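You operate a simulated robot arm through the tools that you are given. There is no shell and no other tool. Be economical: measure what you need, move in short steps, check, and stop when the job is done.

Carry out the task below with a simulated robot arm. There is one attempt and no reset: what you move stays moved.

TASK
Put two of the silver funnels from the top of the wooden bench on the steel plate there.
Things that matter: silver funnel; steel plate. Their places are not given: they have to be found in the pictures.

It is judged by the outcome, as a careful person would: the job done as asked, and still so three seconds after it is handed in. It fails if anything else is knocked over, pushed out of place, dropped, spilled or broken.

THE ROBOT
A 7-joint arm with a two-finger parallel gripper, fixed in place. Base frame: the origin is at the foot of the arm, x ahead of it, y to its left, z up; the work surface is at about z = 0. Lengths are in mm, angles in rad, forces in N, time in s.
With the tool pointing down near the work surface it reaches from about 220 to 580 mm from the base axis. Its first joint turns from -1.152 to 1.152 rad. Payload 2.5 kg.
Tool frame: the origin (TCP) lies between the finger pads and is the grasp point; the fingertips stand 23 mm ahead of it; z points along the fingers, y is the line along which they close. The gripper opens to 94 mm. The fingers are 38 mm wide and 10 mm thick; the gripper's body (54 by 96 mm) begins 39 mm behind the TCP.
Orientation is that of the tool frame in the base frame, as a unit quaternion [x, y, z, w]. With the fingers straight down and closing along the base's y, the tool's x points along the base's -x, its y along +y and its z along -z.

THE INTERFACE
- The arm moves only by the tool send_rows. Its argument "targets" is a list of rows, each an object of numbers (a shift or turn left out is 0, a gripper value left out holds the last): "tx", "ty", "tz": the shift along the tool's x, y, z in mm; "spin": the turn about the tool's z in rad. In form: [{"tx": .., "ty": .., "tz": .., "spin": ..}, ...]. A call has 1 to 8 rows; each row shifts and turns the commanded pose from where the row before left it, along the tool's axes as they then stand. "fingers" is the opening, from 0 (shut) to 1 (fully open), set as the call begins (left out, the last holds). A row lasts 0.2 s, in which the tool goes at most 50 mm and 0.15 rad; a call with a longer step from one row to the next is refused whole, and so is a gripper value outside its range. A pose out of reach is approached as far as the arm can. The call stops where the force on the tool passes 40 N (or 10 N more than at its start, if that is more) or the arm is blocked; 0.2 s more then pass. The fingers move at their own pace (about 108 mm/s each) and stop on an object; they squeeze with about 44 N. The grip force told is the motor's: it shows also when the fingers shut on nothing. Time passes only in rows, and 0.2 s behind the last, so rows that do not move let the fingers close. It gives the time, the measured TCP pose, the force on the tool (base axes), the opening and the grip force at its end, in the units of the frame above (readings bear some noise).
- Cameras (640 x 400 px; columns grow to the right, rows downward): "scene" is fixed at [108.4, -398.4, 550.9]; the picture's right is [0.90, -0.43, 0.00], its down [-0.22, -0.46, -0.86] and it looks along [0.37, 0.78, -0.51] (base axes); focal length 314 px, centre (320, 200). "wrist" rides on the gripper at [-39, 0, -44] in the tool frame; the picture's right is [0.00, -1.00, 0.00], its down [0.97, 0.00, -0.24] and it looks along [0.24, 0.00, 0.97] (tool axes); focal length 218 px, centre (320, 200).
- capture(camera): a new picture of that camera. No time passes.
- measure_at(camera, pixels): for up to 12 pixels [column, row] of the newest picture of that camera ("zoom" is the newest enlarged one), the place [x, y, z] in the base frame of the surface seen there, good to about 2 mm. No time passes.
- enlarge(camera, box): a new picture of the part [left, top, right, bottom] of that camera's present view, enlarged. No time passes.
- finish_job(): hands the job in; it is judged then, once.

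Work in short steps. Measure before you move; look again where a grasp or a placing could have gone wrong, and mend it. You have 60 turns and 24 pictures in all, the two below and enlarged ones among them. Open the gripper and draw the arm clear of the work before you hand the job in, unless the task says otherwise; then end with one line.

The tools are called by a JSON object that holds its "name" and its "arguments". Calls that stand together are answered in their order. send_rows: Moves the arm, as the interface text tells. Its arguments: {"type":"object","properties":{"targets":{"type":"array","items":{"type":"object","properties":{"tx":{"type":"number"},"ty":{"type":"number"},"tz":{"type":"number"},"spin":{"type":"number"}}}},"fingers":{"type":"number"}},"required":["targets"]} The other tools are called the same way: capture (camera) takes a picture; measure_at (camera, pixels) gives the place of the surface under pixels of a picture; enlarge (camera, box) takes an enlarged picture of a part of a camera's view; finish_job () hands the job in.

At the start:

```text
t: 0.0
tool_pos: [375.5, 71.7, 301.3]
tcp_rot: [0.0, 1.0, 0.0, 0.0]
ft_force: [-0.1, 0.2, -1.5]
gripper_width: 94.1
finger_force: 0.1
```

scene: 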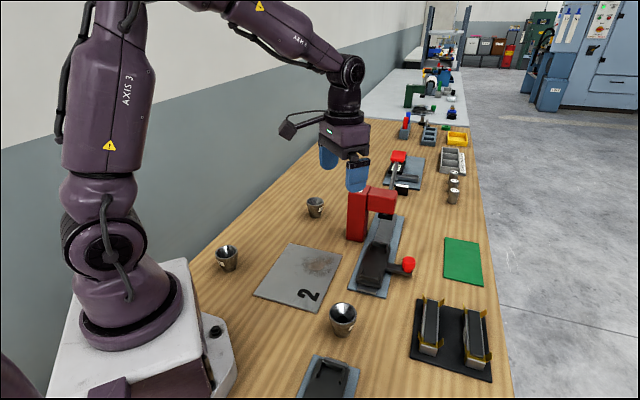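
wrist: 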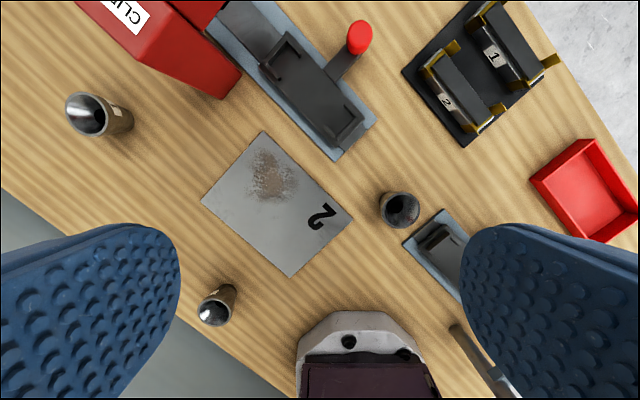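

The pictures show funnel-like things at scene (227,258), (316,207) and (343,318), and a steel plate at (298,277). I'll enlarge and measure them.

{"name": "enlarge", "arguments": {"camera": "scene", "box": [200, 180, 420, 345]}}

{"name": "measure_at", "arguments": {"camera": "wrist", "pixels": [[262, 132], [202, 203], [290, 276], [352, 215], [400, 210], [85, 115], [215, 312], [125, 120], [395, 195], [226, 292], [270, 175]]}}

{"name": "enlarge", "arguments": {"camera": "wrist", "box": [180, 100, 460, 340]}}

```text
2.42 times, centred on (310, 262) of scene
```

zoom: 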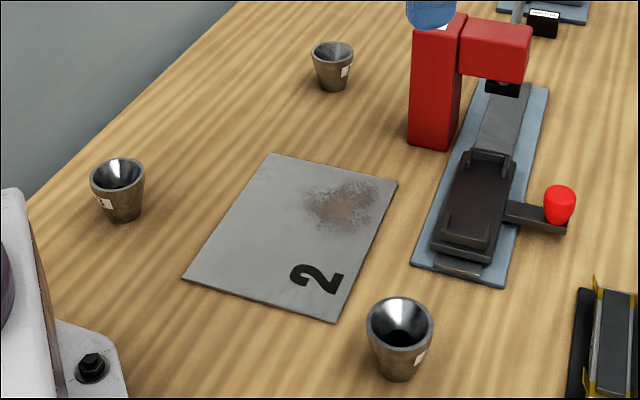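

```text
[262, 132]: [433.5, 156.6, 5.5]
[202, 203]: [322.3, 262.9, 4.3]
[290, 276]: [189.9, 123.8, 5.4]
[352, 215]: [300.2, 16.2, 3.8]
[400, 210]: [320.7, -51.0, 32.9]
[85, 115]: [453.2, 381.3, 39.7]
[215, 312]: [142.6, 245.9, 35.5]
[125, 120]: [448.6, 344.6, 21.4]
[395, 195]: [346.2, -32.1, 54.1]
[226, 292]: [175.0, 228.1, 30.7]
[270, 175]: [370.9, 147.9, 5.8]
```

```text
1.67 times, centred on (320, 220) of wrist
```

zoom: 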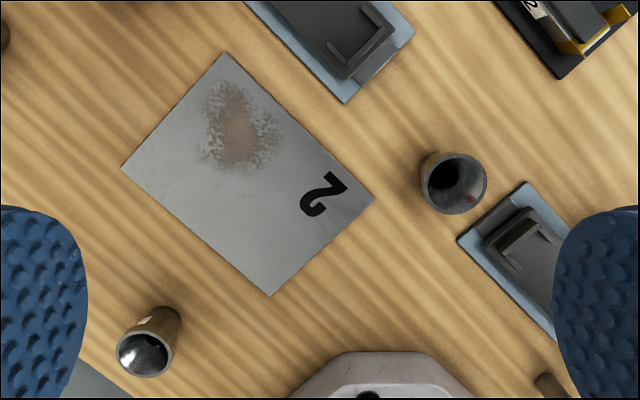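

The rims need precise geometry, so I'll measure rim edges in enlargements of each of the near funnels.

{"name": "enlarge", "arguments": {"camera": "scene", "box": [303, 290, 383, 340]}}

{"name": "measure_at", "arguments": {"camera": "zoom", "pixels": [[320, 110], [220, 170], [420, 170], [320, 230], [320, 360], [320, 170], [260, 330], [380, 330], [320, 300]]}}

{"name": "measure_at", "arguments": {"camera": "scene", "pixels": [[227, 246], [218, 252], [236, 252], [227, 258], [228, 268], [454, 174], [454, 186], [454, 198], [190, 240], [316, 207], [200, 200], [150, 240]]}}

```text
8.00 times, centred on (343, 315) of scene
```

zoom: 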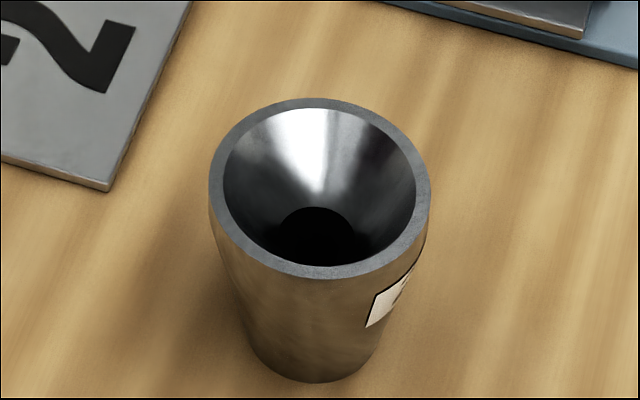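

```text
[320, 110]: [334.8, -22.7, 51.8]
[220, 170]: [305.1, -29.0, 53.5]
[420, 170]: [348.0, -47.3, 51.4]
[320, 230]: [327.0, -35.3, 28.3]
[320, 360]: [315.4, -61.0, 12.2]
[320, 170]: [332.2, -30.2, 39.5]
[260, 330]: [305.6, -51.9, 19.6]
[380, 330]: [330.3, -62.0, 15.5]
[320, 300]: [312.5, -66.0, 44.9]
```

```text
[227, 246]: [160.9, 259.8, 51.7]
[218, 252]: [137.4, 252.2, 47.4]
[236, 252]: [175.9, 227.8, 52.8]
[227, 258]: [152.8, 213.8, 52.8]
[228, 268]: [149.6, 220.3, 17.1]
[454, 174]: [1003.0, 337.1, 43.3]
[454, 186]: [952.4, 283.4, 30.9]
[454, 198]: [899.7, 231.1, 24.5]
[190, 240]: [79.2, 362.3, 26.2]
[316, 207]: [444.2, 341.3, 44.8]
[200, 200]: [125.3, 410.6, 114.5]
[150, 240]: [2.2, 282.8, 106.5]
```

Funnel C has its rim centre at about (325.5,-42), z 53; funnel A's is about (156,236). Before approaching I'll check what stands near each.

{"name": "capture", "arguments": {"camera": "wrist"}}

{"name": "measure_at", "arguments": {"camera": "wrist", "pixels": [[405, 240], [440, 210], [437, 235], [425, 240], [360, 38], [335, 158], [375, 125], [350, 315], [310, 330], [450, 325], [340, 75]]}}

{"name": "enlarge", "arguments": {"camera": "scene", "box": [195, 230, 275, 280]}}

{"name": "measure_at", "arguments": {"camera": "zoom", "pixels": [[255, 130], [170, 180], [330, 180], [255, 225], [255, 310], [190, 165], [320, 165]]}}

```text
18 pictures are left
```

wrist: 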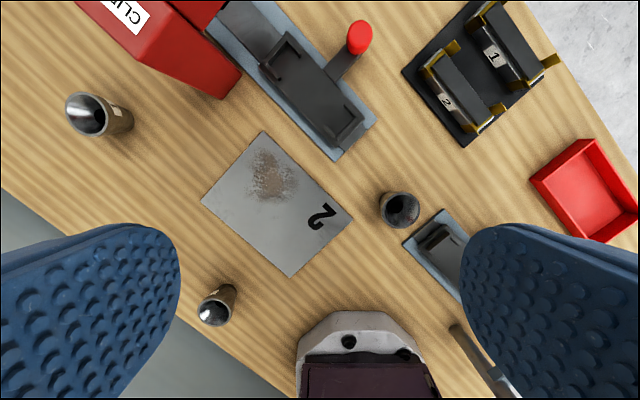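

```text
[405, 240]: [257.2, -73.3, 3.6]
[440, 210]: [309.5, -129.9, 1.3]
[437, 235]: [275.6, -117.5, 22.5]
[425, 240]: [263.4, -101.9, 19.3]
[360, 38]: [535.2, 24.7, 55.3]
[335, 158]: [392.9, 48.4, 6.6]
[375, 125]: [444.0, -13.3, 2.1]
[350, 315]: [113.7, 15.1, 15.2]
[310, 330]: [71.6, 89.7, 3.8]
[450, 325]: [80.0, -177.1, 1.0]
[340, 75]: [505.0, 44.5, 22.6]
```

```text
8.00 times, centred on (235, 255) of scene
```

zoom: 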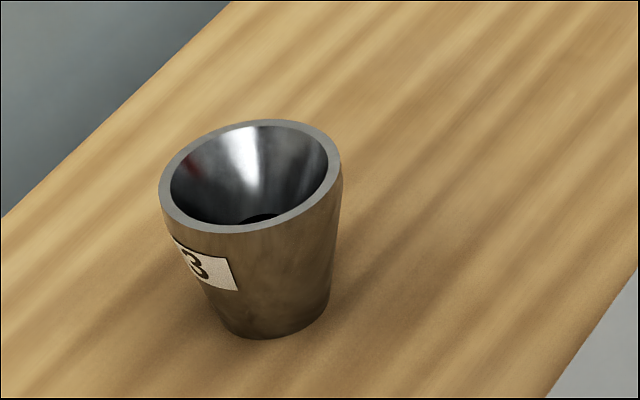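

```text
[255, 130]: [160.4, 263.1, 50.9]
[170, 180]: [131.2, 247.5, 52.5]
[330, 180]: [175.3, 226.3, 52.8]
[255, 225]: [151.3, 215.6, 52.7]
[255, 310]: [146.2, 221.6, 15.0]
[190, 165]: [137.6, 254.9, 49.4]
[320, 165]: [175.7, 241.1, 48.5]
```

Both funnels stand upright, and clear of neighbours (low fixture corner at (309,-130)). I'll move over funnel C at about z 150.

{"name": "send_rows", "arguments": {"fingers": 1, "targets": [{"tx": 10, "ty": -22.7, "tz": 30}, {"tx": 10, "ty": -22.7, "tz": 30}, {"tx": 10, "ty": -22.7, "tz": 30}, {"tx": 10, "ty": -22.7, "tz": 30}, {"tx": 10, "ty": -22.9, "tz": 31}, {}]}}

{"name": "capture", "arguments": {"camera": "wrist"}}

```text
t: 1.4
tool_pos: [325.1, -41.8, 152.6]
tcp_rot: [0.0, 1.0, 0.0, -0.001]
ft_force: [-0.4, 0.2, 0.1]
gripper_width: 93.7
finger_force: 0.0
```

```text
16 pictures are left
```

wrist: 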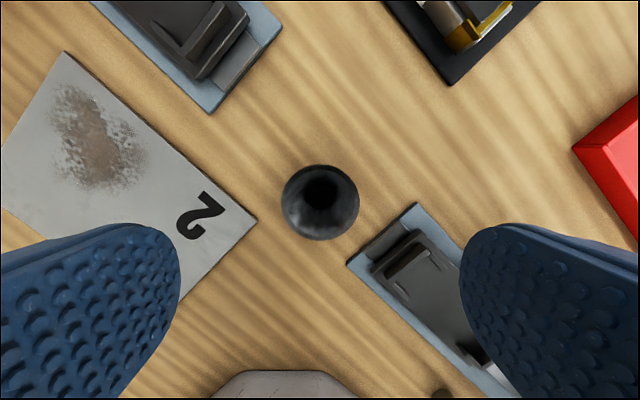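

The funnel sits at wrist (320,202), centred in y; I'll check its rim's front and back.

{"name": "measure_at", "arguments": {"camera": "wrist", "pixels": [[320, 168], [320, 237], [286, 203], [355, 203], [415, 240], [430, 265]]}}

```text
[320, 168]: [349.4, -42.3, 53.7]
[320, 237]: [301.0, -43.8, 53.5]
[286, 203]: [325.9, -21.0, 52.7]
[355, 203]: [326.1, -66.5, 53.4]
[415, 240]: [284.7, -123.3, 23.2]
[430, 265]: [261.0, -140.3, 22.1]
```

Centre (325.3,-43). Descending to z 43, then closing.

{"name": "send_rows", "arguments": {"targets": [{"ty": -1.2, "tz": 30}, {"tz": 30}, {"tz": 25}, {"tz": 15}, {"tz": 9}, {}]}}

{"name": "send_rows", "arguments": {"fingers": 0, "targets": [{}, {}, {}, {}]}}

{"name": "send_rows", "arguments": {"targets": [{"tz": -10}, {"tz": -20}, {"tz": -25}, {}]}}

{"name": "capture", "arguments": {"camera": "scene"}}

```text
t: 2.8
tool_pos: [324.2, -42.8, 42.5]
tcp_rot: [0.0, 1.0, 0.0, 0.0]
ft_force: [0.0, 1.3, 0.3]
gripper_width: 94.0
finger_force: 0.1
```

```text
t: 3.8
tool_pos: [324.8, -42.9, 42.0]
tcp_rot: [0.0, 1.0, 0.0, 0.0]
ft_force: [0.0, -0.3, 0.1]
gripper_width: 52.5
finger_force: 44.0
```

```text
t: 4.8
tool_pos: [324.8, -43.0, 97.3]
tcp_rot: [0.001, 1.0, 0.0, 0.0]
ft_force: [0.2, 0.1, -2.4]
gripper_width: 52.3
finger_force: 43.7
```

```text
15 pictures are left
```

scene: 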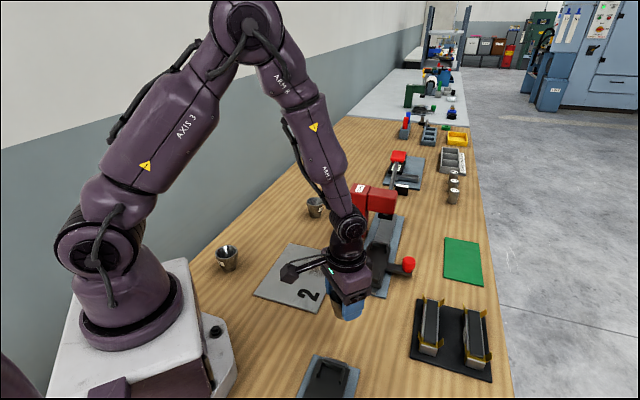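

Funnel is held (2.4 N more load). I'll place it on the plate at about (335,163); first check the red press's proximity and the plate height.

{"name": "measure_at", "arguments": {"camera": "scene", "pixels": [[358, 187], [372, 188], [350, 235], [362, 238], [390, 190], [300, 262], [275, 290], [300, 275]]}}

{"name": "send_rows", "arguments": {"targets": [{"tz": -20, "ty": 30}, {"ty": 45}, {"ty": 45}, {"ty": 45, "tx": -5}, {"ty": 41, "tx": -5}, {}]}}

{"name": "capture", "arguments": {"camera": "scene"}}

```text
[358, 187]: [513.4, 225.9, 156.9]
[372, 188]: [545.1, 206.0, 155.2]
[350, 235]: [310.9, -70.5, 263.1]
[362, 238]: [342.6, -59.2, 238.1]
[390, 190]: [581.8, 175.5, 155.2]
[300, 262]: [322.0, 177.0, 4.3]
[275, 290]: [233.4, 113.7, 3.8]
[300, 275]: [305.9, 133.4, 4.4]
```

```text
t: 6.2
tool_pos: [334.2, 163.7, 117.9]
tcp_rot: [0.0, 1.0, 0.001, 0.0]
ft_force: [0.4, 0.3, -2.4]
gripper_width: 52.7
finger_force: 44.0
```

```text
14 pictures are left
```

scene: 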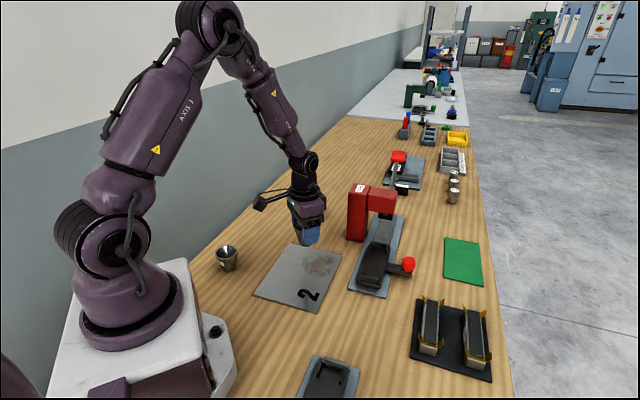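

Over the plate and clear of the press. Grasped at TCP 42, plate is 4.4 thick, so contact should come at TCP ≈46.5; lowering gently.

{"name": "send_rows", "arguments": {"targets": [{"tz": 25}, {"tz": 25}, {"tz": 12}, {"tz": 5}, {"tz": 3}, {"tz": 1.5}, {}]}}

```text
t: 7.8
tool_pos: [334.6, 163.5, 45.9]
tcp_rot: [0.0, 1.0, 0.0, 0.0]
ft_force: [-6.6, -3.0, 17.9]
gripper_width: 52.6
finger_force: 43.5
```

Contact with the plate (18 N). I'll ease up slightly, open, and rise.

{"name": "send_rows", "arguments": {"targets": [{"tz": -0.7}, {}]}}

{"name": "send_rows", "arguments": {"fingers": 1, "targets": [{}, {}, {}]}}

{"name": "send_rows", "arguments": {"targets": [{"tz": -20}, {"tz": -40}, {"tz": -45}, {}]}}

{"name": "capture", "arguments": {"camera": "wrist"}}

```text
t: 8.4
tool_pos: [335.1, 162.6, 46.2]
tcp_rot: [0.0, 1.0, 0.0, 0.0]
ft_force: [-2.5, -1.3, 6.7]
gripper_width: 52.6
finger_force: 43.5
```

```text
t: 9.2
tool_pos: [335.7, 163.1, 46.9]
tcp_rot: [0.0, 1.0, 0.001, 0.0]
ft_force: [-0.7, 0.7, 0.1]
gripper_width: 94.1
finger_force: 0.1
```

```text
t: 10.2
tool_pos: [334.9, 162.9, 152.8]
tcp_rot: [0.0, 1.0, 0.0, -0.001]
ft_force: [-0.4, 0.1, 0.4]
gripper_width: 94.0
finger_force: 0.1
```

```text
13 pictures are left
```

wrist: 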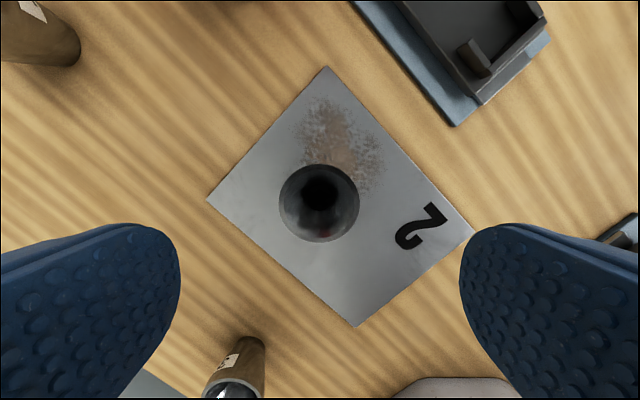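

The first funnel stands on the plate. Next to above funnel A at (154.5,238), z≈150.

{"name": "send_rows", "arguments": {"targets": [{"tx": 36, "ty": 15}, {"tx": 36, "ty": 15}, {"tx": 36, "ty": 15}, {"tx": 36, "ty": 15}, {"tx": 36.5, "ty": 15}, {}]}}

{"name": "capture", "arguments": {"camera": "wrist"}}

```text
t: 11.6
tool_pos: [154.8, 239.4, 150.9]
tcp_rot: [0.0, 1.0, 0.0, 0.001]
ft_force: [0.1, -0.7, -0.2]
gripper_width: 94.1
finger_force: 0.0
```

```text
12 pictures are left
```

wrist: 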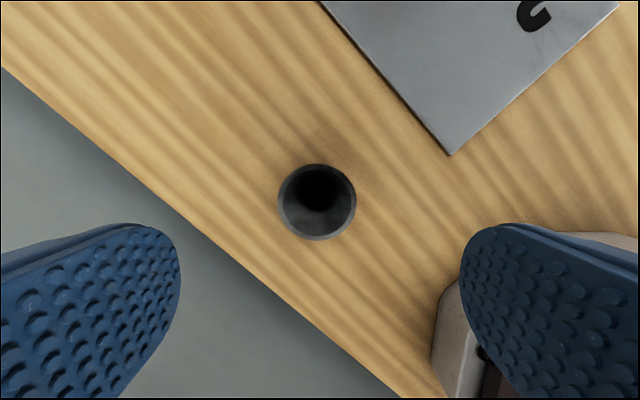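

The funnel is at (317,202). I'll measure its rim plus the wall line and robot base near the fingers.

{"name": "measure_at", "arguments": {"camera": "wrist", "pixels": [[317, 167], [317, 237], [282, 202], [353, 202], [200, 225], [190, 250], [250, 278], [180, 215], [440, 290], [100, 200], [435, 340], [450, 300]]}}

```text
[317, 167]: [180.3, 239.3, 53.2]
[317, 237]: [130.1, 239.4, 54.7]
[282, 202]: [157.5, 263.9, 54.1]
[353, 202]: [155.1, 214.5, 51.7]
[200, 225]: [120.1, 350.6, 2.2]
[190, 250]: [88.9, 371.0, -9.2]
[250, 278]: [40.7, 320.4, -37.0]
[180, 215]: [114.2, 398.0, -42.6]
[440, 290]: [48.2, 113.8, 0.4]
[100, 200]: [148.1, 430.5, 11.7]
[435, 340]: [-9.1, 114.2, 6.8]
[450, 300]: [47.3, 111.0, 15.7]
```

Centre (155.5,239.3); wall and base are well away. Descend, grip, lift.

{"name": "send_rows", "arguments": {"targets": [{"tz": 30}, {"tz": 30}, {"tz": 25}, {"tz": 15}, {"tz": 8.5}, {}]}}

{"name": "send_rows", "arguments": {"fingers": 0, "targets": [{}, {}, {}, {}]}}

{"name": "send_rows", "arguments": {"targets": [{"tz": -10}, {"tz": -20}, {"tz": -25}, {"tz": -20}, {}]}}

{"name": "capture", "arguments": {"camera": "scene"}}

```text
t: 13.0
tool_pos: [155.4, 238.2, 43.7]
tcp_rot: [0.0, 1.0, 0.0, 0.001]
ft_force: [0.9, -0.7, 0.3]
gripper_width: 93.9
finger_force: 0.1
```

```text
t: 14.0
tool_pos: [154.7, 238.3, 42.3]
tcp_rot: [0.0, 1.0, 0.0, 0.0]
ft_force: [0.4, 0.7, 0.1]
gripper_width: 52.6
finger_force: 44.5
```

```text
t: 15.2
tool_pos: [155.0, 238.2, 117.3]
tcp_rot: [0.001, 1.0, 0.0, -0.001]
ft_force: [1.4, 0.2, -2.7]
gripper_width: 52.6
finger_force: 43.6
```

```text
11 pictures are left
```

scene: 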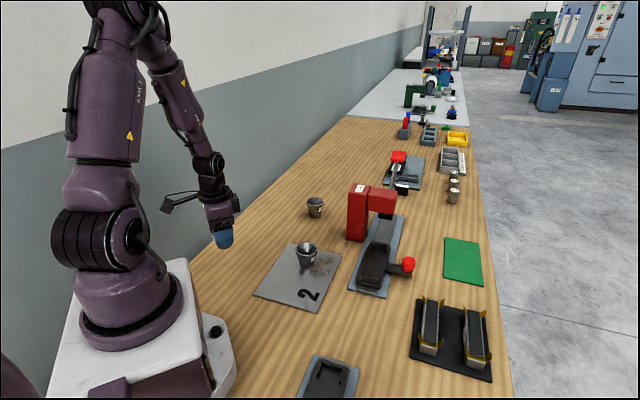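

Held and lifted. Carry it to (272,102) on the plate, 88 mm from the first funnel.

{"name": "send_rows", "arguments": {"targets": [{"tx": -23.4, "ty": -27.2}, {"tx": -23.4, "ty": -27.2}, {"tx": -23.4, "ty": -27.2}, {"tx": -23.4, "ty": -27.2}, {"tx": -23.4, "ty": -27.2}, {}]}}

{"name": "send_rows", "arguments": {"targets": [{"tz": 25}, {"tz": 25}, {"tz": 12}, {"tz": 5}, {"tz": 2.5}, {"tz": 1}, {}]}}

```text
t: 16.6
tool_pos: [270.7, 102.1, 117.0]
tcp_rot: [0.0, 1.0, 0.0, 0.0]
ft_force: [0.0, -0.5, -1.9]
gripper_width: 52.6
finger_force: 43.8
```

```text
t: 18.2
tool_pos: [270.4, 101.9, 48.3]
tcp_rot: [0.0, 1.0, 0.0, 0.0]
ft_force: [-0.4, -0.5, -2.4]
gripper_width: 52.7
finger_force: 43.8
```

Not yet touching (−2.4 N); lowering the last bit.

{"name": "send_rows", "arguments": {"targets": [{"tz": 1}, {"tz": 0.5}, {}]}}

```text
t: 19.0
tool_pos: [271.0, 102.5, 47.5]
tcp_rot: [0.0, 1.0, 0.001, 0.001]
ft_force: [-6.3, 0.2, 32.0]
gripper_width: 53.0
finger_force: 43.7
```

In contact at 32 N; I'll ease up, open, and rise.

{"name": "send_rows", "arguments": {"targets": [{"tz": -0.7}, {}]}}

{"name": "send_rows", "arguments": {"fingers": 1, "targets": [{}, {}, {}]}}

{"name": "send_rows", "arguments": {"targets": [{"tz": -20}, {"tz": -40}, {"tz": -45}, {"tz": -45}, {"tz": -45}, {"tz": -45}, {}]}}

{"name": "capture", "arguments": {"camera": "scene"}}

{"name": "capture", "arguments": {"camera": "wrist"}}

```text
t: 19.6
tool_pos: [271.9, 102.1, 47.5]
tcp_rot: [-0.001, 1.0, 0.0, 0.0]
ft_force: [0.5, 1.3, 1.5]
gripper_width: 52.8
finger_force: 43.9
```

```text
t: 20.4
tool_pos: [270.5, 102.3, 46.2]
tcp_rot: [0.0, 1.0, 0.0, 0.0]
ft_force: [0.3, 0.3, 0.0]
gripper_width: 93.9
finger_force: 0.0
```

```text
t: 22.0
tool_pos: [271.6, 101.7, 287.8]
tcp_rot: [0.0, 1.0, 0.0, 0.0]
ft_force: [0.1, 0.2, -0.8]
gripper_width: 94.3
finger_force: 0.1
```

```text
10 pictures are left
```

scene: 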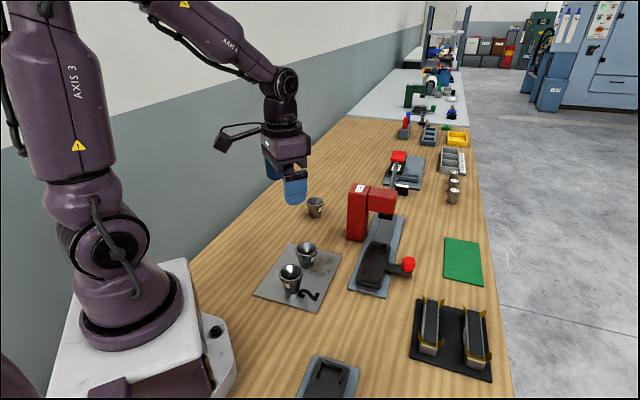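

```text
9 pictures are left
```

wrist: 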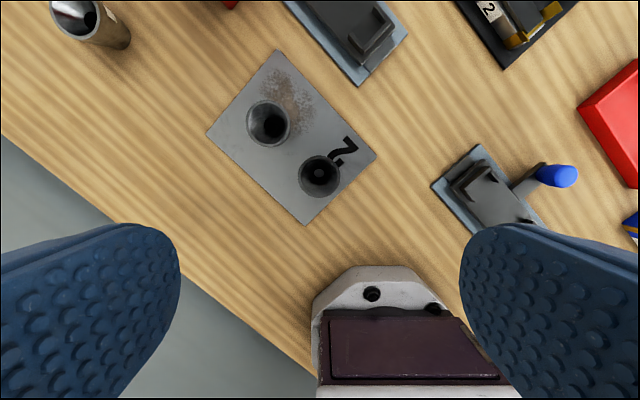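

Both funnels stand upright inside the plate at wrist (268,122) and (319,175). Nothing else has moved, and the arm is clear with the gripper open.

{"name": "finish_job", "arguments": {}}

```text
The job is handed in.
```

Two silver funnels now stand upright on the steel plate, nothing else was disturbed, and the job is handed in with the gripper open and the arm clear.
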